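You operate a simulated robot arm through the tools that you are given. There is no shell and no other tool. Be economical: measure what you need, move in short steps, check, and stop when the job is done.

The job below is to be done with a simulated two-armed robot. You get a single attempt, and the scene is never put back.

TASK
Wax the top of the mallet's head and close the jar again.
Fine: hold the jar while its lid turns, load the orange cloth at the jar, lay it back after waxing, then screw the lid home. A coat counts when it lies all over at full strength: go over it till it gets no stronger.

Only the result counts: the job must be done as asked and must still hold three seconds after the hand-in. Knocking over, shifting, dropping, spilling or breaking anything else fails it. A push-on lid holds only when it is set on centred and level and pressed home; a screw cap is set on level and turned clockwise until tight. Flat cloth is picked up by pressing the open fingertips on it (5 to 10 N) and closing them slowly along it; thin cloth reads only 2 to 8 mm in the jaws.

THE ROBOT
Two 6-joint arms with two-finger parallel grippers on one trunk, on a base that drives. Base frame: it is fixed to the floor where the robot stands at the start and does not move with it; the origin is under the middle of the robot, x ahead of it, y to its left, z up. Units: mm, degrees, N and s.
The left shoulder is at the start at [60, 187, 1172], the right one opposite. With the tool pointing down near the work surface each hand reaches from about 100 to 600 mm from the robot's upright axis, wherever it stands, measured 20 degrees to its own side. Places, roughly: top of the trestle bench [500, -300, 800]. Payload 1.57 kg a hand.
The TCP of each hand is the grasp point between the finger pads, 30 mm short of the fingertips. In the tool frame z runs along the fingers and y along their closing line. Largest opening 110 mm; finger width 24, thickness 12; the body of the gripper, 48 by 112 mm, starts 78 mm behind the TCP.
Orientation is told as [roll, pitch, yaw] about the base's x, y, z axes, in that order, counted from this pose: with the fingers straight down and closing along the base's y, the tool's x points along the base's -x, its y along +y and its z along -z.

THE INTERFACE
- The arms move only by the tool nudge_tool. It takes "left_series", "right_series" or both (then of equal length, played together; a hand with none holds still); each is text: rows parted by semicolons, each of 7 numbers parted by spaces: the turn, a rotation vector about the tool's x, y, z in units of 6 degrees (1.0 is 6 degrees), then the shift along the tool's x, y, z in units of 25 mm (1.0 is 25 mm), then the gripper command, from -1 (shut) to 1 (fully open), values between in proportion. In form: ax ay az tx ty tz jaw; .... A call has 1 to 8 rows; each row shifts and turns the commanded pose from where the row before left it, along the tool's axes as they then stand. A call with a number of a shift or a turn outside -1 to 1 is refused whole. A row lasts 0.2 s, in which the tool goes at most 50 mm and 8.6 degrees; a call with a longer step from one row to the next is refused whole, and so is a gripper value outside its range. Where a pose cannot be reached the arm comes as near as it can. A force on the tool above 40 N (or 10 N above the force at the start of the call, whichever is more), or a blocked arm, ends the call early, and 0.2 s more pass. The fingers move at their own pace (about 153 mm/s each) and stop on an object; they squeeze with about 38 N. The grip force told is the motor's: it shows also when the fingers shut on nothing. Time passes only in rows, and 0.2 s behind the last, so rows that do not move let the fingers close. It gives the time, the measured TCP pose, the force on the tool (base axes), the opening and the grip force at its end, in the units of the frame above (readings bear some noise), with the torque about the TCP (base axes, N m) and any sound that the robot's microphone picked up.
- Cameras (640 x 400 px; columns grow to the right, rows downward): "scene" is now at [10.4, -13.9, 1704.5]; the picture's right is [-0.21, -0.98, 0.00], its down [-0.82, 0.17, -0.55] and it looks along [0.54, -0.11, -0.84] (base axes); focal length 261 px, centre (320, 200). "left" rides on the left gripper at [70, -16, -141] in its tool frame; the picture's right is [0.23, 0.97, 0.00], its down [-0.86, 0.20, -0.48] and it looks along [-0.47, 0.11, 0.88] (tool axes); focal length 222 px, centre (320, 200). "right" rides on the right gripper at [70, 16, -141] in its tool frame; the picture's right is [-0.23, 0.97, 0.00], its down [-0.86, -0.20, -0.48] and it looks along [-0.47, -0.11, 0.88] (tool axes); focal length 222 px, centre (320, 200). There is no depth. A picture from a camera that has moved, and an enlarged one, comes with that camera's place and axes in the base frame and with its lens.
- camera(camera): a new picture of that camera. No time passes.
- lift_body(by): slides the trunk up (or, below 0, down) by that many mm; the arms and the scene camera ride with it, the base frame stays. It gives what a move gives, with no picture.
- roll_base(legs): drives the robot by 1 to 6 legs, each [ahead, left, turn to the left] in mm, mm and degrees, along the robot's own axes; the way and the turn of a leg run together, so that a leg with both is an arc; at most 1500 mm and 180 degrees a leg. The arms and the cameras ride along, it lands a little off, and it stops where it bumps. It gives what a move gives.
- head_to(pan, tilt): turns the head with the scene camera to pan (to the left, within 86 degrees either way) and tilt (down, from -29 to 69), counted from straight ahead of the robot. It gives what a move gives.
- enlarge(camera, box): a new picture of the part [left, top, right, bottom] of that camera's present view, enlarged. No time passes.
- close_job(): hands the job in; it is judged then, once.

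Work in short steps. Places have to be worked out from the pictures, the camera data and where the tool is seen: move nearer, look again, correct. Check each grasp and each placing, and mend what went wrong. You have 120 turns and 108 pictures in all, those below and enlarged ones among them. Open the grippers and draw the arms clear of the work before you hand the job in, unless the task says otherwise; then end with one line.

The tools are called after ">>>" as a command line: name --argument value ..., lists and objects as JSON in quotes. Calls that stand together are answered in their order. nudge_tool: Moves the arms, as the interface text tells. Its arguments: {"type":"object","properties":{"left_series":{"type":"string"},"right_series":{"type":"string"}},"required":[]} The other tools are called the same way: lift_body (by) slides the trunk up or down; roll_base (legs) drives the base; head_to (pan, tilt) turns the head that bears the scene camera; camera (camera) takes a picture; enlarge (camera, box) takes an enlarged picture of a part of a camera's view; close_job () hands the job in.

At the start:

```text
time: 0.0
left_tcp_pos: [401.2, -67.4, 1155.4]
left_tool_rot: [0.0, 0.0, 0.1]
left_force: [0.6, 0.6, 0.3]
left_wrist_torque: [-0.01, -0.01, 0.0]
left_opening: 109.8
left_grip_force: 0.2
right_tcp_pos: [292.3, -365.9, 1147.6]
right_tool_rot: [0.0, 0.0, 0.0]
right_force: [0.6, 0.2, -0.1]
right_wrist_torque: [0.03, -0.01, 0.02]
right_opening: 110.2
right_grip_force: 0.0
trunk travel left (down, up): [-800.0, 190.0]
robot x, y, heading: [3.1, -1.8, 0.1]
head pan, tilt: [-11.9, 56.7]
```

scene: 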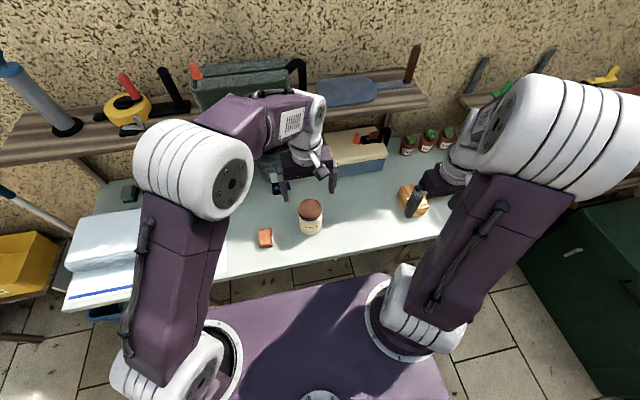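
right: 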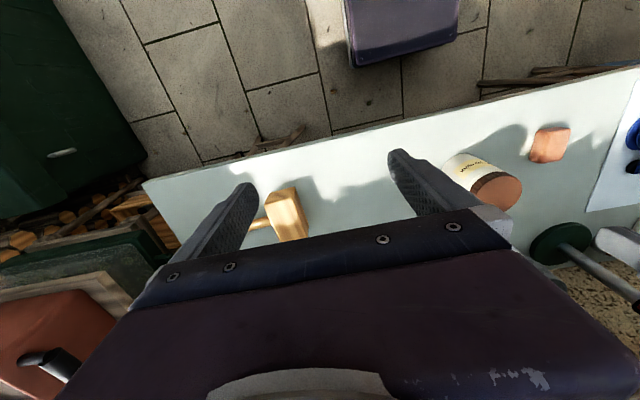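
left: 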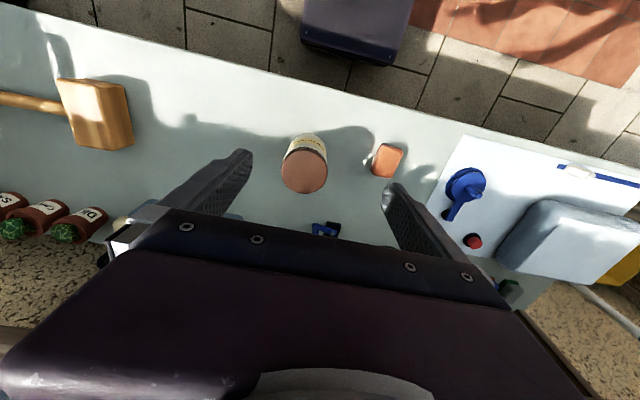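

I'll start with close views of the work: the jar and cloth, the mallet, and the lid.

>>> enlarge --camera "scene" --box '[220, 130, 460, 280]'

>>> enlarge --camera "left" --box '[240, 100, 440, 225]'

>>> enlarge --camera "right" --box '[220, 110, 600, 270]'

```text
2.67 times, centred on (340, 205) of scene
camera zoom: at [10.4, -13.9, 1704.5], right [-0.21, -0.98, 0.0], down [-0.82, 0.17, -0.55], along [0.54, -0.11, -0.84], focal length 695 px, centre (267, 187)
```

zoom: 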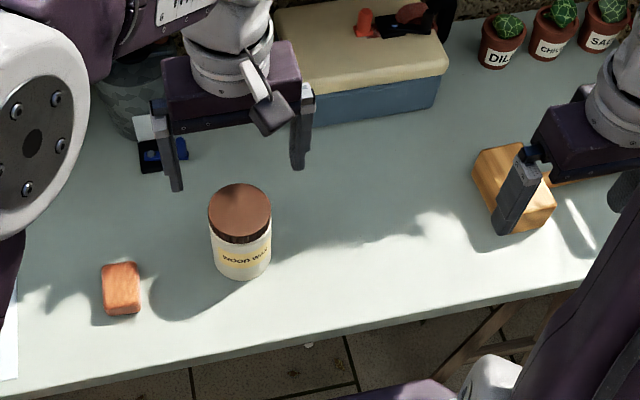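

```text
3.20 times, centred on (340, 162) of left
camera zoom: at [330.9, -82.7, 1297.8], right [-0.23, 0.97, 0.0], down [0.86, 0.2, 0.48], along [0.47, 0.11, -0.88], focal length 711 px, centre (256, 320)
```

zoom: 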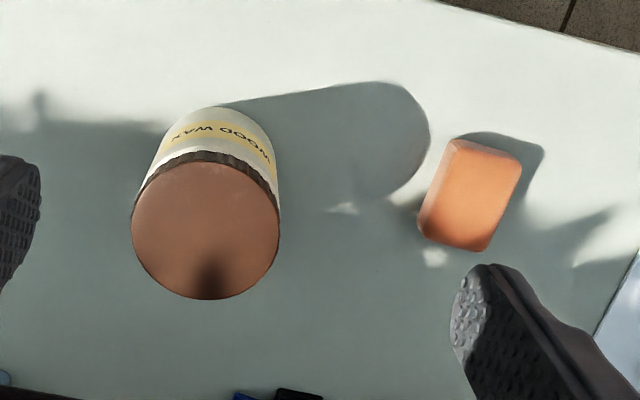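

```text
1.68 times, centred on (410, 190) of right
camera zoom: at [223.8, -349.6, 1288.8], right [0.23, 0.97, 0.0], down [0.86, -0.2, 0.48], along [0.47, -0.11, -0.88], focal length 374 px, centre (168, 217)
```

zoom: 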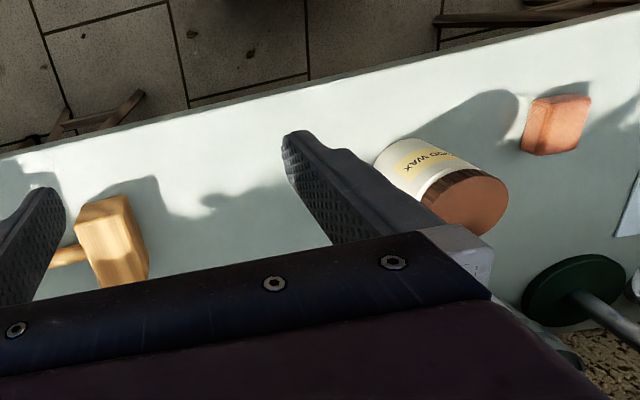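

The lid top comes out near (476,-75,~930) and the cloth pad near (456,101). I'll enlarge the mallet in the right view, and the lid and jar side in the scene view.

>>> enlarge --camera "right" --box '[225, 170, 335, 250]'

>>> enlarge --camera "left" --box '[0, 50, 150, 170]'

>>> enlarge --camera "scene" --box '[240, 180, 350, 260]'

```text
5.00 times, centred on (280, 210) of right
camera zoom: at [223.8, -349.6, 1288.8], right [0.23, 0.97, 0.0], down [0.86, -0.2, 0.48], along [0.47, -0.11, -0.88], focal length 1111 px, centre (520, 150)
```

zoom: 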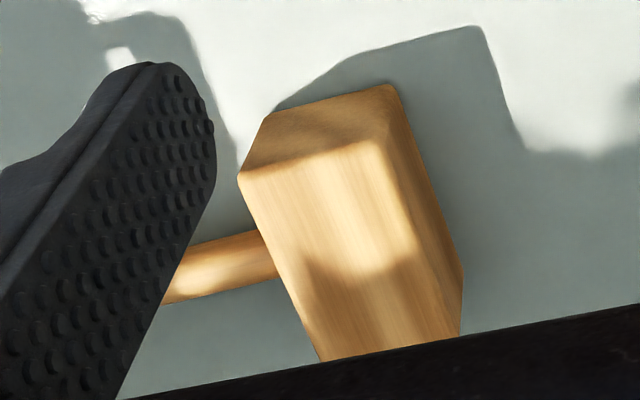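

```text
3.33 times, centred on (75, 110) of left
camera zoom: at [330.9, -82.7, 1297.8], right [-0.23, 0.97, 0.0], down [0.86, 0.2, 0.48], along [0.47, 0.11, -0.88], focal length 740 px, centre (1137, 500)
```

zoom: 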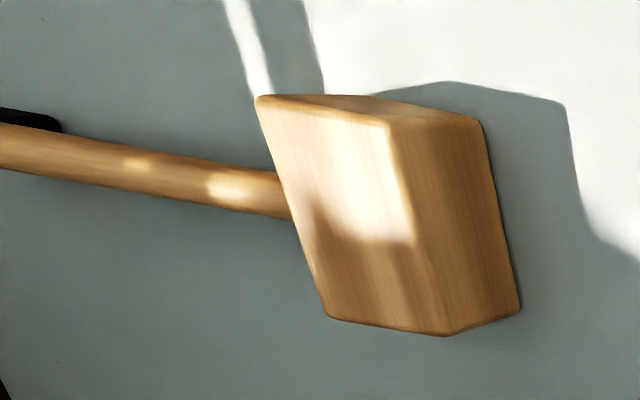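

```text
5.00 times, centred on (295, 220) of scene
camera zoom: at [10.4, -13.9, 1704.5], right [-0.21, -0.98, 0.0], down [-0.82, 0.17, -0.55], along [0.54, -0.11, -0.84], focal length 1303 px, centre (445, 100)
```

zoom: 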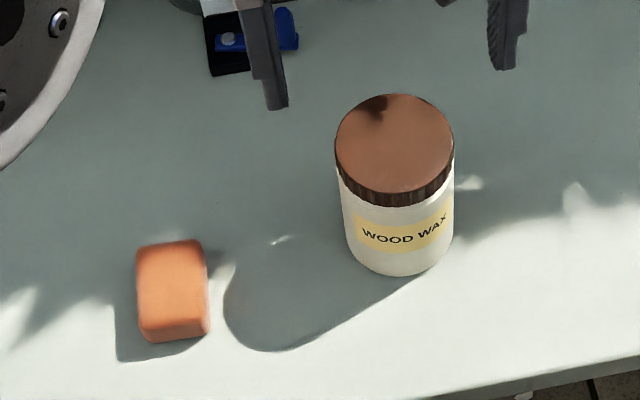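

The mallet's upper face spans about x 436–552, y -526…-460 at z≈858. Before driving nearer I'll tilt the head down to check how much room the base has in front of the bench.

>>> head_to --pan 0 --tilt 69

>>> camera --camera "scene"

```text
time: 0.7
left_tcp_pos: [399.5, -66.9, 1156.7]
left_tool_rot: [0.0, 0.0, -0.1]
left_force: [-0.3, 1.0, -0.7]
left_wrist_torque: [0.01, -0.02, -0.01]
left_opening: 110.1
left_grip_force: 0.0
right_tcp_pos: [291.9, -366.6, 1147.0]
right_tool_rot: [0.0, -0.1, 0.0]
right_force: [-0.1, 0.0, -0.8]
right_wrist_torque: [-0.02, -0.02, 0.02]
right_opening: 110.0
right_grip_force: 0.0
trunk travel left (down, up): [-800.0, 190.0]
robot x, y, heading: [-1.2, -1.0, -0.1]
head pan, tilt: [0.0, 68.8]
```

```text
98 pictures are left
camera scene: at [-2.5, 0.5, 1691.2], right [0.0, -1.0, 0.0], down [-0.93, 0.0, -0.36], along [0.36, 0.0, -0.93], focal length 261 px, centre (320, 200)
```

scene: 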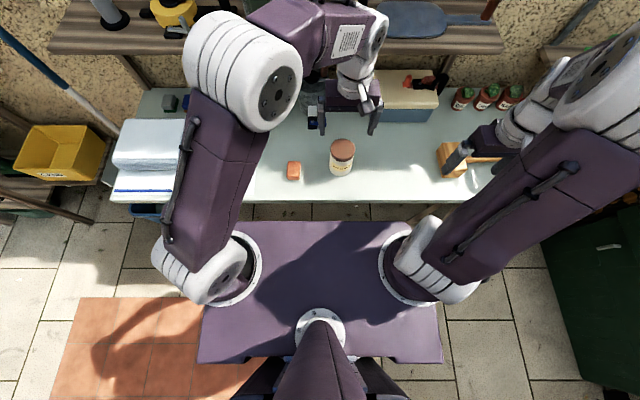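

The shoulder platform ends near x≈180 and the low base near x≈240, while the bench edge is at about 353, so a 60 mm advance is safe. I'll drive ahead 60 mm.

>>> roll_base --legs '[[60, 0, 0]]'

>>> head_to --pan -5 --tilt 55

```text
time: 1.7
left_tcp_pos: [452.1, -67.0, 1159.1]
left_tool_rot: [-0.1, -0.4, 0.1]
left_force: [-1.2, -1.1, 0.6]
left_wrist_torque: [0.0, -0.06, 0.01]
left_opening: 109.8
left_grip_force: 0.0
right_tcp_pos: [343.5, -366.4, 1149.6]
right_tool_rot: [0.0, -0.2, -0.1]
right_force: [-1.7, -0.6, -0.7]
right_wrist_torque: [-0.02, -0.12, 0.03]
right_opening: 110.0
right_grip_force: 0.0
trunk travel left (down, up): [-800.0, 190.0]
robot x, y, heading: [56.5, 4.3, -0.0]
head pan, tilt: [0.0, 68.8]
```

```text
time: 2.5
left_tcp_pos: [459.2, -68.0, 1155.5]
left_tool_rot: [-0.1, 0.2, -0.1]
left_force: [0.6, -0.2, -0.3]
left_wrist_torque: [-0.04, 0.02, 0.01]
left_opening: 109.9
left_grip_force: 0.0
right_tcp_pos: [350.8, -367.0, 1146.7]
right_tool_rot: [0.0, 0.1, -0.1]
right_force: [0.4, -0.7, 0.0]
right_wrist_torque: [0.01, 0.04, 0.02]
right_opening: 110.0
right_grip_force: 0.1
trunk travel left (down, up): [-800.0, 190.0]
robot x, y, heading: [56.8, -2.3, 0.2]
head pan, tilt: [-5.0, 55.0]
```

Base now stands at x≈57. I bring the right hand down beside the jar, yawed toward it, so it can hold the jar body from the front-right. The left stays above.

>>> nudge_tool --right_series "0 0 -1 0 0 1 1;0 0 -1 0 0 1 1;0 0 -1 0 0 1 1;0 0 -1 0 0 1 1;0 0 -1 0 0 1 1;0 0 -1 0 0 1 1;0 0 -1 0 0 1 1;0 0 -1 0 0 0.6 1"

>>> camera --camera "left"

```text
time: 4.3
left_tcp_pos: [456.4, -67.5, 1155.7]
left_tool_rot: [0.0, 0.1, 0.0]
left_force: [-0.1, -0.2, -0.1]
left_wrist_torque: [0.01, -0.03, -0.03]
left_opening: 110.1
left_grip_force: 0.0
right_tcp_pos: [350.8, -366.2, 955.7]
right_tool_rot: [0.0, -0.1, 48.2]
right_force: [-0.4, -0.5, 0.1]
right_wrist_torque: [0.01, -0.01, 0.01]
right_opening: 109.8
right_grip_force: 0.1
trunk travel left (down, up): [-800.0, 190.0]
robot x, y, heading: [55.8, 0.6, 0.0]
head pan, tilt: [-5.0, 55.0]
```

```text
97 pictures are left
camera left: at [387.9, -82.9, 1297.8], right [-0.23, 0.97, 0.0], down [0.86, 0.2, 0.48], along [0.47, 0.11, -0.88], focal length 222 px, centre (320, 200)
```

left: 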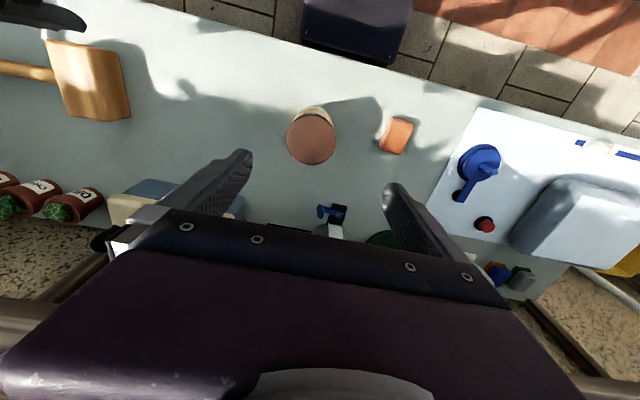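

Lid estimates settle around (476,-76,~932). Now I tilt the right hand toward horizontal while sliding sideways onto the approach line.

>>> nudge_tool --right_series "0 -1 0 0 0.49 0 1;0 -1 0 0 0.49 0 1;0 -1 0 0 0.49 0 1;0 -1 0 0 0.49 0 1;0 -1 0 0 0.49 0 1;0 -1 0 0 0.49 0 1;0 -1 0 0 0.49 0 1;0 -1 0 0 0.49 0 1"

>>> camera --camera "right"

>>> camera --camera "scene"

```text
time: 6.1
left_tcp_pos: [456.8, -68.2, 1155.9]
left_tool_rot: [0.1, -0.1, 0.0]
left_force: [-0.5, -0.8, 0.3]
left_wrist_torque: [0.03, -0.03, 0.02]
left_opening: 110.1
left_grip_force: 0.0
right_tcp_pos: [306.1, -355.8, 997.0]
right_tool_rot: [1.3, -45.1, 47.2]
right_force: [-1.6, 0.3, -0.3]
right_wrist_torque: [-0.03, -0.01, -0.02]
right_opening: 110.0
right_grip_force: 0.1
right hand out of reach, approached as far as the arm can: row 1, 4, 5, 6, 7, 8
trunk travel left (down, up): [-800.0, 190.0]
robot x, y, heading: [59.1, -1.2, -0.1]
head pan, tilt: [-5.0, 55.0]
```

```text
96 pictures are left
camera right: at [196.6, -455.8, 1048.2], right [-0.62, 0.77, 0.18], down [0.34, 0.05, 0.94], along [0.71, 0.64, -0.29], focal length 222 px, centre (320, 200)
```

right: 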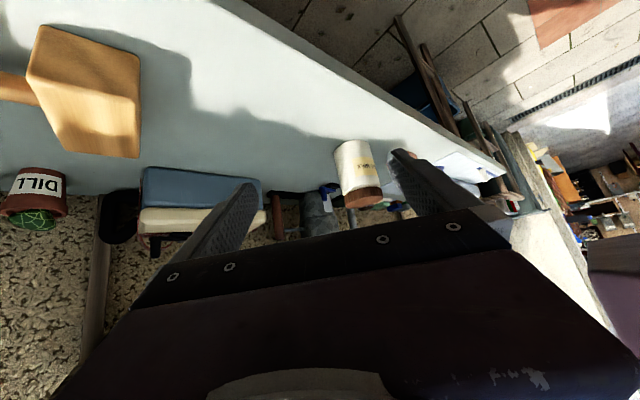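

```text
95 pictures are left
camera scene: at [69.5, -6.4, 1706.6], right [-0.09, -1.0, 0.0], down [-0.82, 0.07, -0.57], along [0.57, -0.05, -0.82], focal length 261 px, centre (320, 200)
```

scene: 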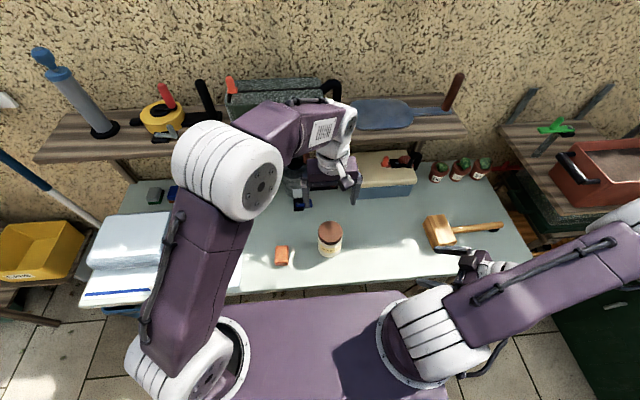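

The wrist was too folded near the robot, so I move the right hand out to the standoff point facing the jar.

>>> nudge_tool --right_series "0 0 0 -0.58 0.31 0.99 1;0 0 0 -0.58 0.31 0.99 1;0 0 0 -0.58 0.31 0.99 1;0 0 0 -0.58 0.31 0.99 1;0 0 0 -0.58 0.31 0.99 1;0 0 0 -0.58 0.31 0.99 1;0 0 0 -0.58 0.31 0.99 1;0 0 0 -0.58 0.31 0.99 1"

>>> camera --camera "right"

```text
time: 7.9
left_tcp_pos: [459.0, -66.7, 1155.7]
left_tool_rot: [0.0, 0.0, 0.0]
left_force: [1.3, -0.3, -0.2]
left_wrist_torque: [0.01, 0.0, 0.0]
left_opening: 109.7
left_grip_force: 0.1
right_tcp_pos: [468.0, -230.9, 1007.2]
right_tool_rot: [1.3, -44.9, 47.2]
right_force: [-0.2, 0.0, 0.9]
right_wrist_torque: [-0.01, 0.05, -0.01]
right_opening: 109.9
right_grip_force: 0.0
right hand out of reach, approached as far as the arm can: row 1, 2, 3, 4, 5, 6, 7, 8
trunk travel left (down, up): [-800.0, 190.0]
robot x, y, heading: [55.8, 0.4, 0.1]
head pan, tilt: [-5.0, 55.0]
```

```text
94 pictures are left
camera right: at [358.3, -332.3, 1057.2], right [-0.62, 0.77, 0.18], down [0.34, 0.06, 0.94], along [0.71, 0.64, -0.3], focal length 222 px, centre (320, 200)
```

right: 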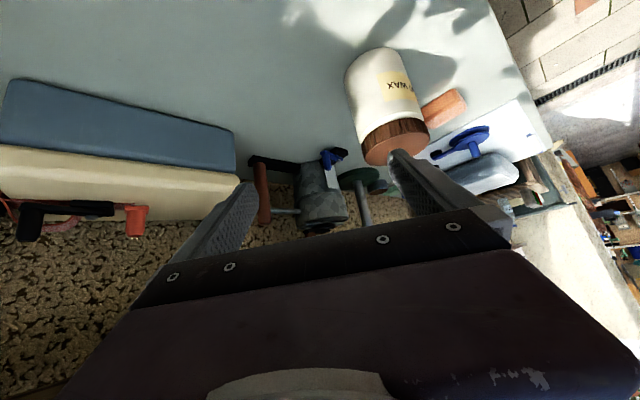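

The arm's inner dead zone limits this diagonal approach. Coming straight from the right (pointing +y) keeps the wrist at a good reach, so I yaw a further 43° in place.

>>> nudge_tool --right_series "-0.636 0 -0.636 0 0 0 1;-0.636 0 -0.636 0 0 0 1;-0.636 0 -0.636 0 0 0 1;-0.636 0 -0.636 0 0 0 1;-0.636 0 -0.636 0 0 0 1;-0.636 0 -0.636 0 0 0 1;-0.636 0 -0.636 0 0 0 1;-0.636 0 -0.636 0 0 0 1"

>>> camera --camera "right"

```text
time: 9.7
left_tcp_pos: [457.0, -67.7, 1155.7]
left_tool_rot: [-0.2, 0.0, 0.0]
left_force: [0.3, 0.2, -0.4]
left_wrist_torque: [0.0, 0.0, -0.01]
left_opening: 109.9
left_grip_force: 0.0
right_tcp_pos: [467.4, -234.0, 1005.4]
right_tool_rot: [0.8, -45.5, 90.8]
right_force: [0.2, 0.2, -0.8]
right_wrist_torque: [0.02, 0.0, 0.02]
right_opening: 110.0
right_grip_force: 0.0
trunk travel left (down, up): [-800.0, 190.0]
robot x, y, heading: [56.1, 3.7, -0.1]
head pan, tilt: [-5.0, 55.0]
```

```text
93 pictures are left
camera right: at [456.6, -383.8, 1054.9], right [-0.98, 0.14, 0.17], down [0.2, 0.26, 0.94], along [0.08, 0.95, -0.28], focal length 222 px, centre (320, 200)
```

right: 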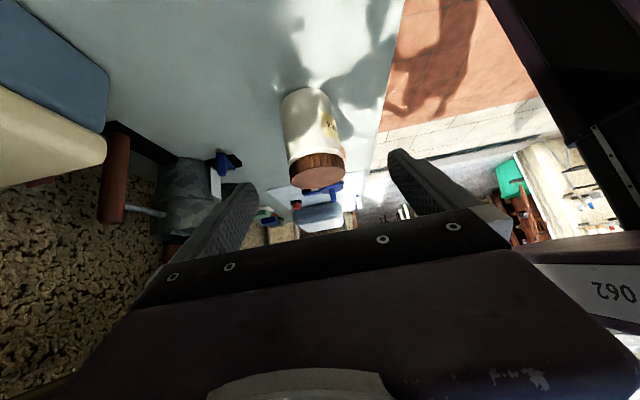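

Jar axis is at about (477,-76), lid top 930. I'll flatten the hand to ~25° below horizontal so its body clears the lid, and shift slightly in x.

>>> nudge_tool --right_series "0 -0.85 0 0 -0.1 0 1;0 -0.85 0 0 -0.1 0 1;0 -0.85 0 0 -0.1 0 1;0 -0.85 0 0 -0.1 0 1;0 0 0 0.8 0 0.35 1;0 0 0 0.8 0 0.35 1;0 0 0 0.8 0 0.35 1;0 0 0 0.8 0 0.35 1"

>>> camera --camera "right"

>>> camera --camera "scene"

```text
time: 11.5
left_tcp_pos: [457.5, -67.5, 1156.1]
left_tool_rot: [-0.1, 0.0, 0.0]
left_force: [-0.2, 0.2, -0.2]
left_wrist_torque: [-0.02, -0.01, 0.0]
left_opening: 110.0
left_grip_force: 0.1
right_tcp_pos: [477.0, -234.5, 920.3]
right_tool_rot: [0.8, -65.9, 90.3]
right_force: [0.4, 0.9, 0.4]
right_wrist_torque: [0.01, 0.02, 0.01]
right_opening: 110.1
right_grip_force: 0.1
trunk travel left (down, up): [-800.0, 190.0]
robot x, y, heading: [57.0, 3.7, -0.1]
head pan, tilt: [-5.0, 55.0]
```

```text
92 pictures are left
camera right: at [466.0, -392.1, 914.8], right [-0.97, 0.07, 0.21], down [0.21, -0.08, 0.97], along [0.09, 0.99, 0.07], focal length 222 px, centre (320, 200)
```

right: 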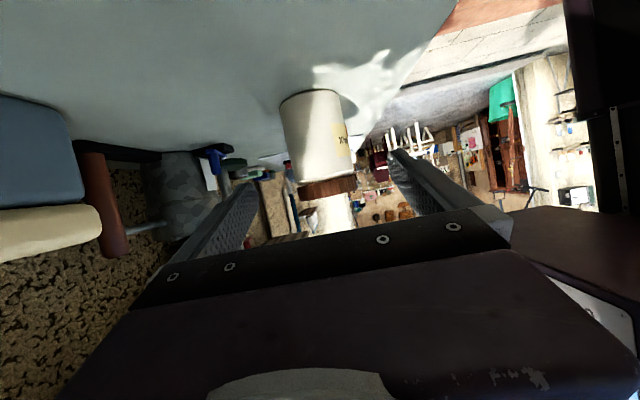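

```text
91 pictures are left
camera scene: at [70.6, -5.9, 1706.6], right [-0.09, -1.0, 0.0], down [-0.82, 0.07, -0.57], along [0.57, -0.05, -0.82], focal length 261 px, centre (320, 200)
```

scene: 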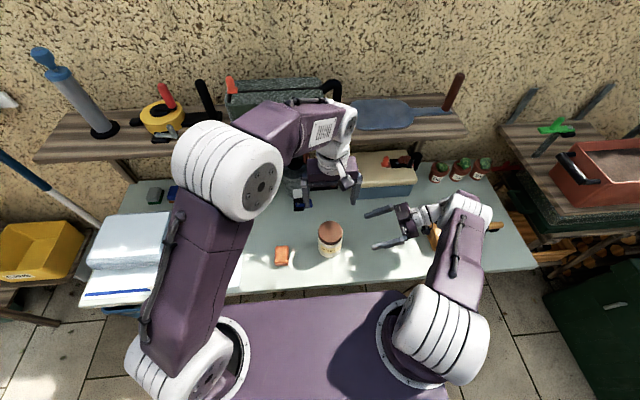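

The hand is lined up with the jar (x≈477). I advance along the fingers to straddle the jar body at z≈850.

>>> nudge_tool --right_series "0 0 0 0.03 0 0.79 1;0 0 0 0.03 0 0.79 1;0 0 0 0.03 0 0.79 1;0 0 0 0.03 0 0.79 1;0 0 0 0.03 0 0.79 1;0 0 0 0.03 0 0.79 1;0 0 0 0.03 0 0.79 1;0 0 0 0.03 0 0.79 1"

>>> camera --camera "right"

>>> camera --camera "left"

```text
time: 13.3
left_tcp_pos: [458.2, -66.4, 1155.9]
left_tool_rot: [-0.1, 0.0, 0.0]
left_force: [0.3, -0.1, 0.0]
left_wrist_torque: [-0.05, 0.0, -0.02]
left_opening: 110.2
left_grip_force: 0.2
right_tcp_pos: [474.4, -93.0, 849.2]
right_tool_rot: [0.9, -65.8, 90.6]
right_force: [-0.3, -0.4, 0.1]
right_wrist_torque: [0.03, -0.01, 0.01]
right_opening: 110.0
right_grip_force: 0.1
trunk travel left (down, up): [-800.0, 190.0]
robot x, y, heading: [57.5, 1.0, 0.0]
head pan, tilt: [-5.0, 55.0]
```

```text
90 pictures are left
camera right: at [463.1, -251.2, 842.8], right [-0.97, 0.07, 0.21], down [0.21, -0.08, 0.97], along [0.09, 0.99, 0.06], focal length 222 px, centre (320, 200)
```

right: 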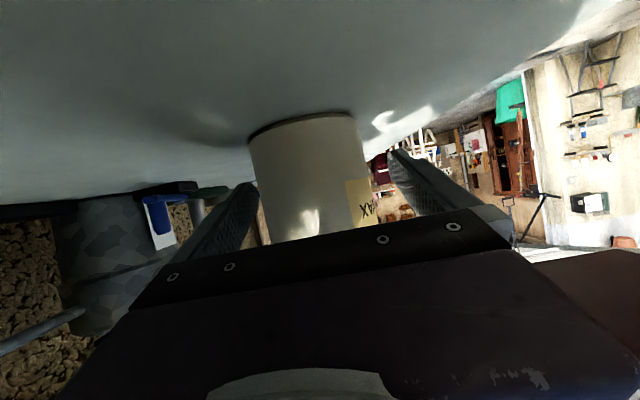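

```text
89 pictures are left
camera left: at [387.7, -82.2, 1297.9], right [-0.23, 0.97, 0.0], down [0.86, 0.2, 0.48], along [0.47, 0.11, -0.88], focal length 222 px, centre (320, 200)
```

left: 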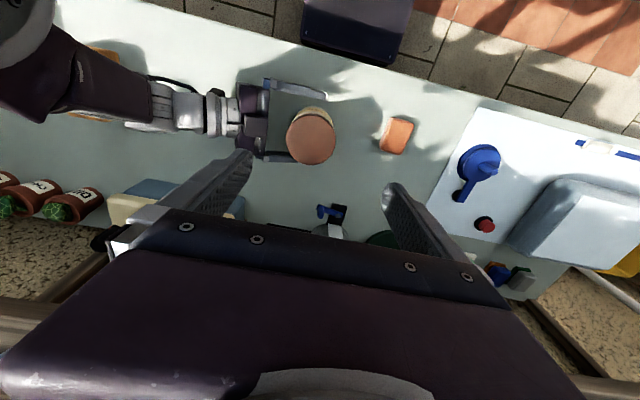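

The fingers straddle the jar. I enlarge to check how well they are centred before closing.

>>> enlarge --camera "left" --box '[225, 65, 365, 175]'

```text
3.64 times, centred on (295, 120) of left
camera zoom: at [387.7, -82.2, 1297.9], right [-0.23, 0.97, 0.0], down [0.86, 0.2, 0.48], along [0.47, 0.11, -0.88], focal length 808 px, centre (411, 491)
```

zoom: 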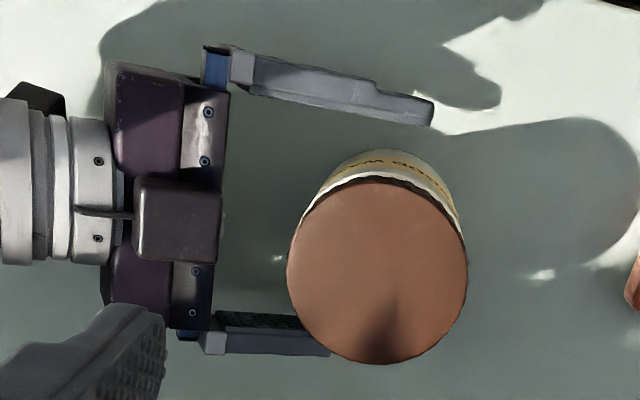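

Lid centre is (477,-76); I shift 3 mm in x to centre the jaws and close gently on the jar.

>>> nudge_tool --right_series "0 0 0 0 -0.12 0 1;0 0 0 0 0 0 0.65;0 0 0 0 0 0 0.5;0 0 0 0 0 0 0.42;0 0 0 0 0 0 0.35;0 0 0 0 0 0 0.2;0 0 0 0 0 0 -0.2;0 0 0 0 0 0 -0.2"

>>> enlarge --camera "left" --box '[225, 65, 365, 175]'

```text
time: 15.1
left_tcp_pos: [457.0, -66.3, 1156.4]
left_tool_rot: [-0.1, -0.1, 0.0]
left_force: [0.0, -0.6, -1.3]
left_wrist_torque: [0.02, 0.03, 0.0]
left_opening: 110.1
left_grip_force: 0.0
right_tcp_pos: [476.7, -93.6, 848.9]
right_tool_rot: [0.9, -65.7, 90.4]
right_force: [1.5, 0.7, 1.3]
right_wrist_torque: [0.04, -0.28, 0.0]
right_opening: 83.1
right_grip_force: 37.5
trunk travel left (down, up): [-800.0, 190.0]
robot x, y, heading: [55.2, -4.0, -0.0]
head pan, tilt: [-5.0, 55.0]
```

```text
3.64 times, centred on (295, 120) of left
camera zoom: at [387.7, -82.5, 1297.9], right [-0.23, 0.97, 0.0], down [0.86, 0.2, 0.48], along [0.47, 0.11, -0.88], focal length 808 px, centre (411, 491)
```

zoom: 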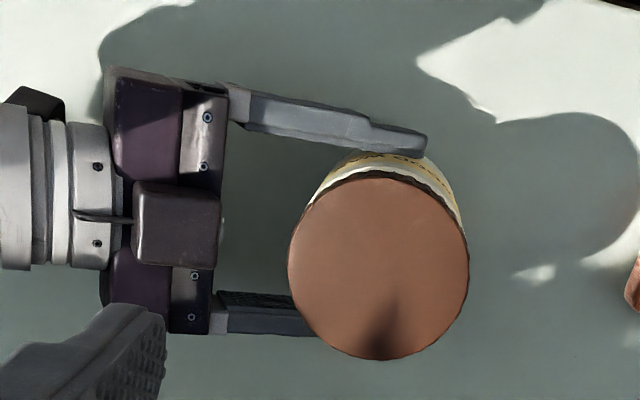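

The jar is held (83 mm, 37 N). I now wind the left hand to a negative yaw above the lid so one long counter-clockwise stroke is available, descending part way.

>>> nudge_tool --left_series "0 0 1 -0.82 -0.4 0 1;0 0 1 0 0 0.9 1;0 0 1 0 0 0.9 1;0 0 1 0 0 0.9 1;0 0 1 0 0 0.9 1;0 0 1 0 0 0.9 1;0 0 1 0 0 0.9 1;0 0 1 0 0 0.5 1"

>>> nudge_tool --left_series "0 0 1 0 0 0 1;0 0 1 0 0 0 1;0 0 1 0 0 0 1;0 0 1 0 0 0 1;0 0 1 0 0 0 1;0 0 1 0 0 0 1;0 0 1 0 0 0 1;0 0 1 0 0 0 1"

>>> nudge_tool --left_series "0 0 1 0 0 0 1;0 0 1 0 0 0 1;0 0 1 0 0 0 1;0 0 1 0 0 0 1;0 0 1 0 0 0 1;0 0 1 0 0 0 1;0 0 1 0 0 0 1;0 0 1 0 0 0 1"

```text
time: 16.9
left_tcp_pos: [477.1, -78.8, 1007.0]
left_tool_rot: [0.0, 0.0, -48.1]
left_force: [0.2, 0.0, -0.2]
left_wrist_torque: [-0.01, -0.01, 0.04]
left_opening: 110.0
left_grip_force: 0.0
right_tcp_pos: [476.2, -92.2, 849.2]
right_tool_rot: [0.9, -65.8, 90.5]
right_force: [-1.7, -0.4, 1.6]
right_wrist_torque: [0.03, -0.15, 0.06]
right_opening: 83.1
right_grip_force: 38.3
trunk travel left (down, up): [-800.0, 190.0]
robot x, y, heading: [53.7, 3.6, 0.0]
head pan, tilt: [-5.0, 55.0]
```

```text
time: 18.7
left_tcp_pos: [478.5, -77.4, 1010.2]
left_tool_rot: [0.0, -0.1, -96.1]
left_force: [-0.5, -0.8, 0.0]
left_wrist_torque: [-0.03, -0.01, 0.03]
left_opening: 109.9
left_grip_force: 0.1
right_tcp_pos: [478.0, -94.5, 848.2]
right_tool_rot: [0.8, -65.9, 90.5]
right_force: [-1.4, 0.2, 2.3]
right_wrist_torque: [0.03, -0.2, 0.02]
right_opening: 83.0
right_grip_force: 37.7
trunk travel left (down, up): [-800.0, 190.0]
robot x, y, heading: [61.5, -1.8, 0.1]
head pan, tilt: [-5.0, 55.0]
```

```text
time: 20.5
left_tcp_pos: [477.5, -77.3, 1008.4]
left_tool_rot: [0.0, 0.0, -144.1]
left_force: [-0.6, 0.1, 0.5]
left_wrist_torque: [0.01, 0.01, 0.04]
left_opening: 109.9
left_grip_force: 0.1
right_tcp_pos: [476.8, -92.9, 848.5]
right_tool_rot: [0.9, -65.8, 90.6]
right_force: [0.6, 0.8, 3.3]
right_wrist_torque: [0.06, -0.2, 0.01]
right_opening: 82.8
right_grip_force: 37.9
trunk travel left (down, up): [-800.0, 190.0]
robot x, y, heading: [58.1, -5.5, 0.0]
head pan, tilt: [-5.0, 55.0]
```

Yaw is now -144° with no limit hit. I check the lid between the left fingers.

>>> camera --camera "left"

>>> enlarge --camera "scene" --box '[270, 150, 470, 280]'

```text
86 pictures are left
camera left: at [524.2, -22.9, 1150.1], right [0.75, -0.66, 0.0], down [-0.58, -0.66, 0.48], along [-0.31, -0.36, -0.88], focal length 222 px, centre (320, 200)
```

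left: 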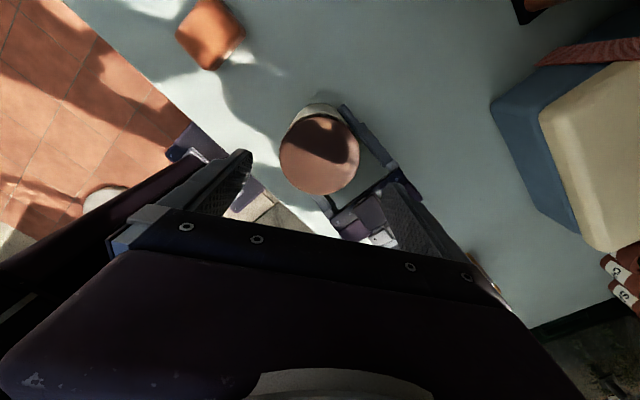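

```text
3.08 times, centred on (370, 215) of scene
camera zoom: at [69.8, -5.5, 1706.6], right [-0.09, -1.0, 0.0], down [-0.82, 0.07, -0.57], along [0.57, -0.05, -0.82], focal length 802 px, centre (166, 154)
```

zoom: 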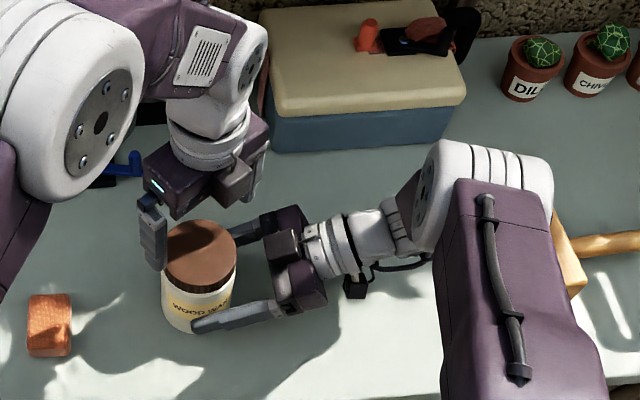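

The lid is centred (478,-76). I descend so the fingertips reach ~916 (skirt only, about 912–930), then close on the lid.

>>> nudge_tool --left_series "0 0 0 0 0 0.8 1;0 0 0 0 0 0.8 1;0 0 0 0 0 0.8 1;0 0 0 0 0 0.08 0.7;0 0 0 0 0 0 0.5;0 0 0 0 0 0 0.3;0 0 0 0 0 0 -0.2;0 0 0 0 0 0 -0.2"

>>> enlarge --camera "scene" --box '[290, 190, 390, 270]'

```text
time: 22.3
left_tcp_pos: [478.5, -77.6, 946.1]
left_tool_rot: [0.0, 0.0, -143.9]
left_force: [0.0, 0.6, -1.1]
left_wrist_torque: [0.06, 0.04, 0.0]
left_opening: 79.8
left_grip_force: 38.4
right_tcp_pos: [477.9, -93.3, 848.9]
right_tool_rot: [0.9, -65.8, 90.5]
right_force: [0.2, -0.5, 3.5]
right_wrist_torque: [0.09, -0.18, 0.0]
right_opening: 83.1
right_grip_force: 37.9
trunk travel left (down, up): [-800.0, 190.0]
robot x, y, heading: [59.2, -0.1, -0.3]
head pan, tilt: [-5.0, 55.0]
```

```text
5.00 times, centred on (340, 230) of scene
camera zoom: at [69.9, -5.5, 1706.6], right [-0.09, -1.0, 0.0], down [-0.82, 0.07, -0.57], along [0.57, -0.05, -0.82], focal length 1303 px, centre (220, 50)
```

zoom: 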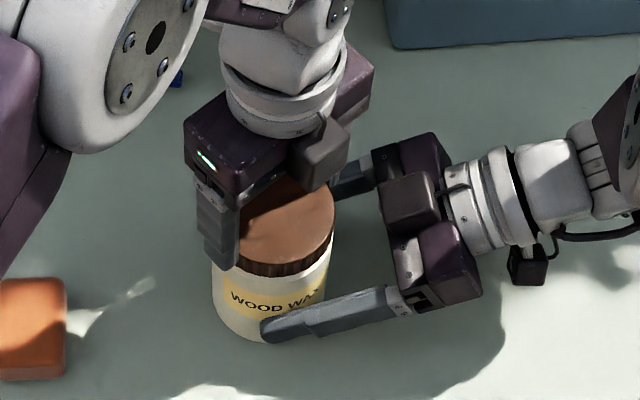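

It grips the 80 mm lid. Now I turn it counter-clockwise 48° and watch torque and force.

>>> nudge_tool --left_series "0 0 -1 0 0 0 -0.2;0 0 -1 0 0 0 -0.2;0 0 -1 0 0 0 -0.2;0 0 -1 0 0 0 -0.2;0 0 -1 0 0 0 -0.2;0 0 -1 0 0 0 -0.2;0 0 -1 0 0 0 -0.2;0 0 -1 0 0 0 -0.2"

```text
time: 24.1
left_tcp_pos: [476.8, -76.7, 947.9]
left_tool_rot: [0.0, 0.0, -95.8]
left_force: [3.5, 6.8, -4.1]
left_wrist_torque: [0.4, 0.09, -0.01]
left_opening: 79.9
left_grip_force: 37.7
right_tcp_pos: [476.5, -94.0, 849.7]
right_tool_rot: [0.8, -65.8, 90.5]
right_force: [-1.8, -5.7, 6.2]
right_wrist_torque: [0.5, -0.53, 0.16]
right_opening: 82.9
right_grip_force: 38.0
trunk travel left (down, up): [-800.0, 190.0]
robot x, y, heading: [56.0, -1.1, -0.2]
head pan, tilt: [-5.0, 55.0]
```

It turned smoothly. I continue counter-clockwise.

>>> nudge_tool --left_series "0 0 -1 0 0 0 -0.2;0 0 -1 0 0 0 -0.2;0 0 -1 0 0 0 -0.2;0 0 -1 0 0 0 -0.2;0 0 -1 0 0 0 -0.2;0 0 -1 0 0 0 -0.2;0 0 -1 0 0 0 -0.2;0 0 -1 0 0 0 -0.2"

>>> nudge_tool --left_series "0 0 -1 0 0 0 -0.2;0 0 -1 0 0 0 -0.2;0 0 -1 0 0 0 -0.2;0 0 -1 0 0 0 -0.2;0 0 -1 0 0 0 -0.2;0 0 -1 0 0 0 -0.2;0 0 -1 0 0 0 -0.2;0 0 -1 0 0 0 -0.2"

```text
time: 25.9
left_tcp_pos: [477.1, -77.0, 947.1]
left_tool_rot: [-0.1, 0.0, -48.0]
left_force: [-19.9, -8.9, 13.4]
left_wrist_torque: [-0.33, 0.55, 0.0]
left_opening: 79.8
left_grip_force: 38.3
right_tcp_pos: [477.2, -93.8, 848.0]
right_tool_rot: [1.0, -65.6, 90.4]
right_force: [18.4, 9.7, -6.0]
right_wrist_torque: [-0.51, 1.26, -0.18]
right_opening: 82.9
right_grip_force: 38.2
trunk travel left (down, up): [-800.0, 190.0]
robot x, y, heading: [52.9, 0.1, -0.1]
head pan, tilt: [-5.0, 55.0]
```

```text
time: 27.7
left_tcp_pos: [477.7, -75.9, 947.7]
left_tool_rot: [-0.1, 0.0, 0.2]
left_force: [-25.3, -15.0, 15.6]
left_wrist_torque: [-0.53, 0.93, -0.1]
left_opening: 80.4
left_grip_force: 37.5
right_tcp_pos: [478.1, -93.0, 849.0]
right_tool_rot: [0.7, -65.9, 90.4]
right_force: [26.0, 16.3, -7.1]
right_wrist_torque: [-0.92, 1.29, -0.4]
right_opening: 83.3
right_grip_force: 37.7
trunk travel left (down, up): [-800.0, 190.0]
robot x, y, heading: [58.0, -1.0, -0.1]
head pan, tilt: [-5.0, 55.0]
```

Side and lift forces are building (lid rising, slight eccentricity). I relieve it by ~1 mm each and keep turning with a small lift.

>>> nudge_tool --left_series "0 0 0 0.04 -0.02 -0.05 -0.2;0 0 -1 0 0 -0.005 -0.2;0 0 -1 0 0 -0.005 -0.2;0 0 -1 0 0 -0.005 -0.2;0 0 -1 0 0 -0.005 -0.2;0 0 -1 0 0 -0.005 -0.2;0 0 -1 0 0 -0.005 -0.2;0 0 -1 0 0 -0.005 -0.2"

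>>> camera --camera "right"

```text
time: 29.5
left_tcp_pos: [476.7, -77.1, 948.9]
left_tool_rot: [0.0, -0.1, 42.2]
left_force: [1.6, 11.7, -3.2]
left_wrist_torque: [1.01, 0.11, -0.01]
left_opening: 80.0
left_grip_force: 37.5
right_tcp_pos: [475.7, -94.1, 849.3]
right_tool_rot: [0.9, -65.8, 90.5]
right_force: [-1.2, -9.1, 8.9]
right_wrist_torque: [0.74, -0.56, 0.12]
right_opening: 82.8
right_grip_force: 37.9
trunk travel left (down, up): [-800.0, 190.0]
robot x, y, heading: [61.1, 0.7, 0.2]
head pan, tilt: [-5.0, 55.0]
```

```text
83 pictures are left
camera right: at [464.6, -251.5, 843.2], right [-0.97, 0.07, 0.21], down [0.21, -0.08, 0.97], along [0.09, 0.99, 0.07], focal length 222 px, centre (320, 200)
```

right: 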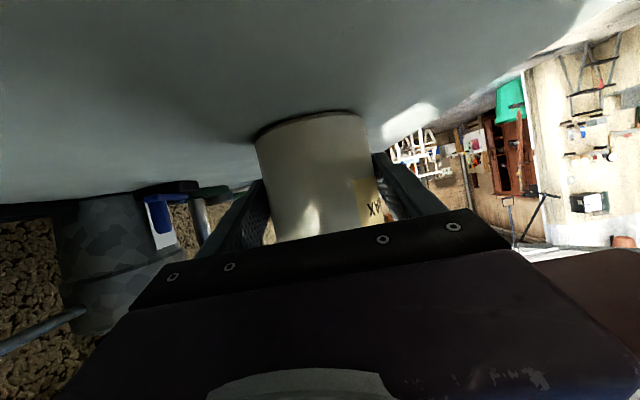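

The jar's label hasn't turned, so the lid itself has turned ~186°. I continue.

>>> nudge_tool --left_series "0 0 -1 0 0 -0.005 -0.2;0 0 -1 0 0 -0.005 -0.2;0 0 -1 0 0 -0.005 -0.2;0 0 -1 0 0 -0.005 -0.2;0 0 -1 0 0 -0.005 -0.2;0 0 -1 0 0 -0.005 -0.2;0 0 -1 0 0 -0.005 -0.2;0 0 -1 0 0 -0.005 -0.2"

>>> nudge_tool --left_series "0 0 -1 0 0 -0.005 -0.2;0 0 -1 0 0 -0.005 -0.2;0 0 -1 0 0 -0.005 -0.2;0 0 -1 0 0 -0.005 -0.2;0 0 -1 0 0 -0.005 -0.2;0 0 -1 0 0 -0.005 -0.2;0 0 -1 0 0 -0.005 -0.2;0 0 -1 0 0 -0.005 -0.2"

```text
time: 31.3
left_tcp_pos: [477.9, -78.8, 949.1]
left_tool_rot: [0.1, 0.0, 90.2]
left_force: [0.7, 0.1, -0.4]
left_wrist_torque: [0.03, 0.0, 0.0]
left_opening: 80.0
left_grip_force: 38.0
right_tcp_pos: [477.0, -93.3, 847.3]
right_tool_rot: [1.1, -65.8, 90.5]
right_force: [2.3, -0.2, 1.1]
right_wrist_torque: [-0.16, -0.15, 0.01]
right_opening: 83.0
right_grip_force: 38.0
trunk travel left (down, up): [-800.0, 190.0]
robot x, y, heading: [56.1, -2.2, 0.0]
head pan, tilt: [-5.0, 55.0]
```

```text
time: 33.1
left_tcp_pos: [479.2, -75.5, 949.2]
left_tool_rot: [0.8, 0.2, 137.8]
left_force: [-4.5, -5.7, -0.2]
left_wrist_torque: [-0.18, 0.13, -0.06]
left_opening: 79.9
left_grip_force: 37.6
left hand out of reach, approached as far as the arm can: row 8
right_tcp_pos: [476.9, -94.0, 848.9]
right_tool_rot: [1.1, -65.8, 90.3]
right_force: [3.6, 6.4, -1.1]
right_wrist_torque: [-0.49, 0.32, -0.02]
right_opening: 82.8
right_grip_force: 38.2
trunk travel left (down, up): [-800.0, 190.0]
robot x, y, heading: [53.2, 0.3, -0.0]
head pan, tilt: [-5.0, 55.0]
```

Forces dropped to nothing after ~234°, so the thread looks free; the wrist is near its limit. I try a gentle lift of a few mm and watch the force.

>>> nudge_tool --left_series "0 0 0 0 0 -0.06 -0.2;0 0 0 0 0 -0.06 -0.2;0 0 0 0 0 -0.06 -0.2;0 0 0 0 0 -0.06 -0.2"

```text
time: 34.1
left_tcp_pos: [479.5, -73.8, 956.2]
left_tool_rot: [0.6, 0.1, 137.6]
left_force: [-6.0, -9.7, -4.5]
left_wrist_torque: [-0.23, 0.07, 0.07]
left_opening: 79.9
left_grip_force: 37.6
right_tcp_pos: [476.9, -93.6, 847.9]
right_tool_rot: [0.9, -65.9, 90.4]
right_force: [6.5, 12.5, 3.9]
right_wrist_torque: [-0.69, 0.43, -0.2]
right_opening: 82.7
right_grip_force: 38.3
trunk travel left (down, up): [-800.0, 190.0]
robot x, y, heading: [55.8, 0.8, 0.0]
head pan, tilt: [-5.0, 55.0]
```

It lifts (z +6 mm) with light side load; I recentre ~3 mm and keep lifting.

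>>> nudge_tool --left_series "0 0 0 0.02 0.13 -0.05 -0.2;0 0 0 0 0 -0.2 -0.2;0 0 0 0 0 -0.3 -0.2;0 0 0 0 0 -0.5 -0.2;0 0 0 0 0 -0.8 -0.2;0 0 0 0 0 -1 -0.2;0 0 0 0 0 -1 -0.2"

>>> camera --camera "left"

>>> enlarge --camera "scene" --box '[270, 150, 430, 270]'

```text
time: 35.7
left_tcp_pos: [476.8, -72.7, 1052.1]
left_tool_rot: [0.4, 0.0, 137.7]
left_force: [-0.1, -0.8, -0.6]
left_wrist_torque: [-0.02, 0.02, 0.01]
left_opening: 80.0
left_grip_force: 37.6
left hand out of reach, approached as far as the arm can: row 1
right_tcp_pos: [477.2, -95.2, 849.0]
right_tool_rot: [0.8, -65.8, 90.4]
right_force: [1.3, -0.5, 6.2]
right_wrist_torque: [0.32, -0.19, -0.14]
right_opening: 82.9
right_grip_force: 37.8
trunk travel left (down, up): [-800.0, 190.0]
robot x, y, heading: [56.9, 2.7, 0.2]
head pan, tilt: [-5.0, 55.0]
```

```text
82 pictures are left
camera left: at [540.7, -104.9, 1193.4], right [-0.49, -0.87, 0.01], down [-0.76, 0.43, 0.48], along [-0.42, 0.23, -0.88], focal length 222 px, centre (320, 200)
```

left: 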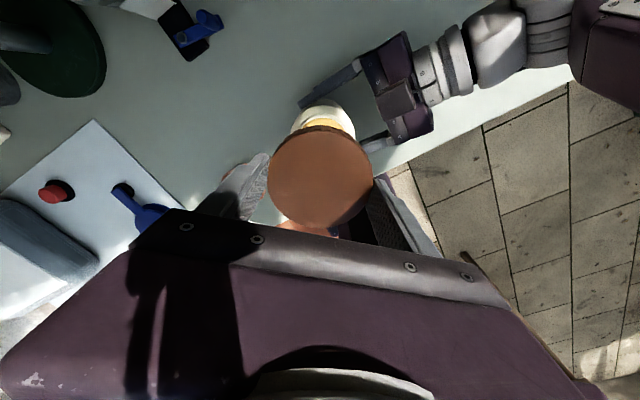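

```text
3.33 times, centred on (350, 210) of scene
camera zoom: at [69.6, -5.6, 1706.5], right [-0.09, -1.0, 0.0], down [-0.82, 0.07, -0.57], along [0.57, -0.05, -0.82], focal length 869 px, centre (220, 167)
```

zoom: 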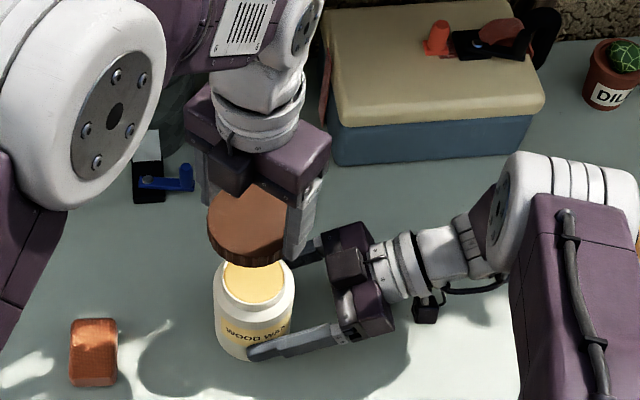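

Lid is off in the left hand and wax shows just below the rim. I carry the lid up and left out of the way while the right hand opens and backs straight off the jar.

>>> nudge_tool --left_series "0 0 0 0 0 -1 -0.2;0 0 0 0 0 -1 -0.2;0 0 0 -1 -0.78 -0.1 -0.2;0 0 0 -1 -0.78 -0.1 -0.2;0 0 0 -1 -0.78 -0.1 -0.2;0 0 0 -1 -0.78 -0.1 -0.2;0 0 0 -1 -0.78 -0.1 -0.2;0 0 0 -1 -0.78 -0.1 -0.2" --right_series "0 0 0 0 0 0 0.6;0 0 0 0 0 0 1;0 0 0 0 0 -0.3 1;0 0 0 0 0 -1 1;0 0 0 0 0 -1 1;0 0 0 0 0 -1 1;0 0 0 0 0 -1 1;0 0 0 0 0 -1 1"

>>> camera --camera "scene"

```text
time: 37.5
left_tcp_pos: [446.8, 117.9, 1116.6]
left_tool_rot: [0.0, 0.1, 137.9]
left_force: [0.3, 0.6, 0.4]
left_wrist_torque: [0.0, -0.02, 0.02]
left_opening: 80.3
left_grip_force: 37.7
left hand out of reach, approached as far as the arm can: row 2
right_tcp_pos: [479.2, -214.4, 902.9]
right_tool_rot: [1.0, -65.8, 90.4]
right_force: [-0.5, -0.5, 0.6]
right_wrist_torque: [-0.06, 0.02, 0.0]
right_opening: 110.0
right_grip_force: 0.0
trunk travel left (down, up): [-800.0, 190.0]
robot x, y, heading: [58.2, 2.0, 0.0]
head pan, tilt: [-5.0, 55.0]
```

```text
80 pictures are left
camera scene: at [69.5, -4.9, 1706.6], right [-0.09, -1.0, 0.0], down [-0.82, 0.07, -0.57], along [0.57, -0.05, -0.82], focal length 261 px, centre (320, 200)
```

scene: 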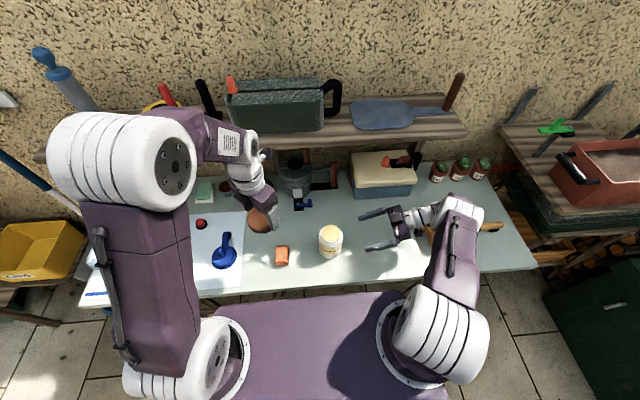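

I move the lid farther left, and turn the right hand back toward pointing down.

>>> nudge_tool --left_series "0 0 0 -1 -0.78 -0.1 -0.2;0 0 0 -1 -0.78 -0.1 -0.2;0 0 0 -1 -0.78 -0.1 -0.2;0 0 0 -1 -0.78 -0.1 -0.2;0 0 0 -0.3 -0.3 0 -0.2;0 0 0 0 0 0 -0.2;0 0 0 0 0 0 -0.2;0 0 0 0 0 0 -0.2" --right_series "0 1 0 -0.8 0 -0.3 1;0 1 0 -0.8 0 -0.3 1;0 1 0 -0.8 0 -0.4 1;0 1 0 -0.7 0 -0.5 1;0 1 0 0 0 0 1;0 1 0 0 0 0 1;0 1 0 0 0 0 1;0 1 0 0 0 0 1"

>>> nudge_tool --right_series "0 1 0 0 0 0 1;0 1 0 0 0 0 1;0 1 0 0 0 0 1;0 0 1 0 0 0 1;0 0 1 0 0 0 1;0 0 1 0 0 0 1;0 0 1 0 0 0 1;0 0 1 0 0 0 1"

```text
time: 39.3
left_tcp_pos: [422.9, 251.3, 1127.5]
left_tool_rot: [0.1, 0.1, 138.0]
left_force: [-0.3, 1.0, -0.3]
left_wrist_torque: [0.0, -0.02, -0.02]
left_opening: 80.1
left_grip_force: 38.5
right_tcp_pos: [479.7, -202.2, 987.2]
right_tool_rot: [0.3, -17.7, 91.2]
right_force: [0.3, 0.5, -0.3]
right_wrist_torque: [-0.05, -0.04, 0.03]
right_opening: 109.9
right_grip_force: 0.1
trunk travel left (down, up): [-800.0, 190.0]
robot x, y, heading: [58.6, -0.6, -0.1]
head pan, tilt: [-5.0, 55.0]
```

```text
time: 41.1
left_tcp_pos: [422.8, 249.6, 1126.6]
left_tool_rot: [0.2, 0.1, 138.0]
left_force: [0.0, -1.5, -0.1]
left_wrist_torque: [-0.02, 0.0, 0.01]
left_opening: 80.0
left_grip_force: 38.5
right_tcp_pos: [479.3, -202.1, 986.9]
right_tool_rot: [0.3, 0.4, 61.2]
right_force: [0.7, -1.0, -0.2]
right_wrist_torque: [0.0, 0.01, 0.0]
right_opening: 110.0
right_grip_force: 0.1
trunk travel left (down, up): [-800.0, 190.0]
robot x, y, heading: [59.9, -1.3, -0.2]
head pan, tilt: [-5.0, 55.0]
```

Right hand points down. I carry it over toward the cloth, above the jar's height.

>>> nudge_tool --right_series "0 0 0 -0.9 0.6 -0.3 1;0 0 0 -0.95 0.6 -0.3 1;0 0 0 -0.95 0.6 0 1;0 0 0 -0.95 0.6 0 1;0 0 0 -0.95 0.6 0 1;0 0 0 -0.95 0.6 0 1;0 0 0 -0.95 0.6 0 1;0 0 0 -0.95 0.6 0 1"

>>> nudge_tool --right_series "0 0 1 0 0 0 1;0 0 1 0 0 0 1;0 0 1 0 0 0 1;0 0 1 0 0 0 1;0 0 1 0 0 0 1;0 0 1 0 0 0 1;0 0 1 0 0 0 1;0 0 1 0 0 0 1"

>>> camera --camera "right"

>>> camera --camera "scene"

```text
time: 42.9
left_tcp_pos: [423.7, 251.9, 1126.0]
left_tool_rot: [0.1, 0.0, 137.9]
left_force: [-0.7, 0.4, 0.4]
left_wrist_torque: [-0.01, -0.04, -0.01]
left_opening: 79.8
left_grip_force: 38.2
right_tcp_pos: [468.4, 19.3, 1002.5]
right_tool_rot: [0.2, 0.4, 61.1]
right_force: [0.2, 0.0, 0.1]
right_wrist_torque: [0.01, 0.01, 0.01]
right_opening: 110.1
right_grip_force: 0.1
trunk travel left (down, up): [-800.0, 190.0]
robot x, y, heading: [59.1, -0.1, 0.1]
head pan, tilt: [-5.0, 55.0]
```

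```text
time: 44.7
left_tcp_pos: [423.6, 250.3, 1126.3]
left_tool_rot: [0.1, 0.1, 138.0]
left_force: [-1.2, 0.1, 0.3]
left_wrist_torque: [0.02, -0.02, 0.01]
left_opening: 79.8
left_grip_force: 37.7
right_tcp_pos: [465.3, 19.8, 1002.7]
right_tool_rot: [0.0, 0.4, 13.2]
right_force: [0.5, 0.6, 0.7]
right_wrist_torque: [-0.02, 0.01, -0.01]
right_opening: 109.8
right_grip_force: 0.1
trunk travel left (down, up): [-800.0, 190.0]
robot x, y, heading: [54.9, -0.1, 0.0]
head pan, tilt: [-5.0, 55.0]
```

```text
79 pictures are left
camera right: at [396.1, 20.9, 1143.5], right [0.0, 1.0, 0.0], down [0.88, 0.0, 0.47], along [0.47, 0.0, -0.88], focal length 222 px, centre (320, 200)
```

right: 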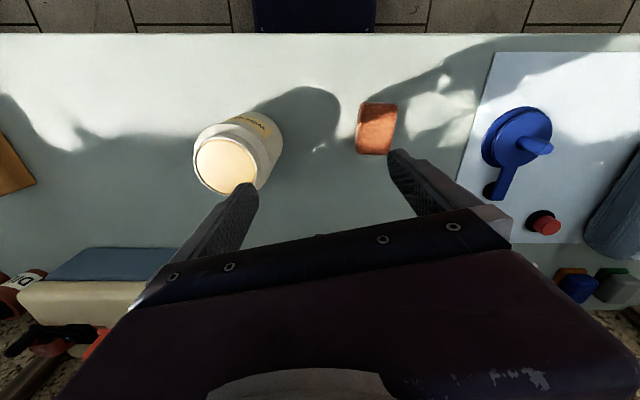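

```text
78 pictures are left
camera scene: at [70.3, -5.3, 1706.6], right [-0.09, -1.0, 0.0], down [-0.82, 0.07, -0.57], along [0.57, -0.05, -0.82], focal length 261 px, centre (320, 200)
```

scene: 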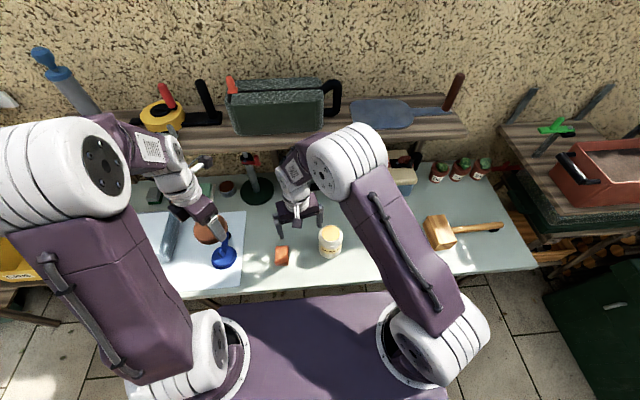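

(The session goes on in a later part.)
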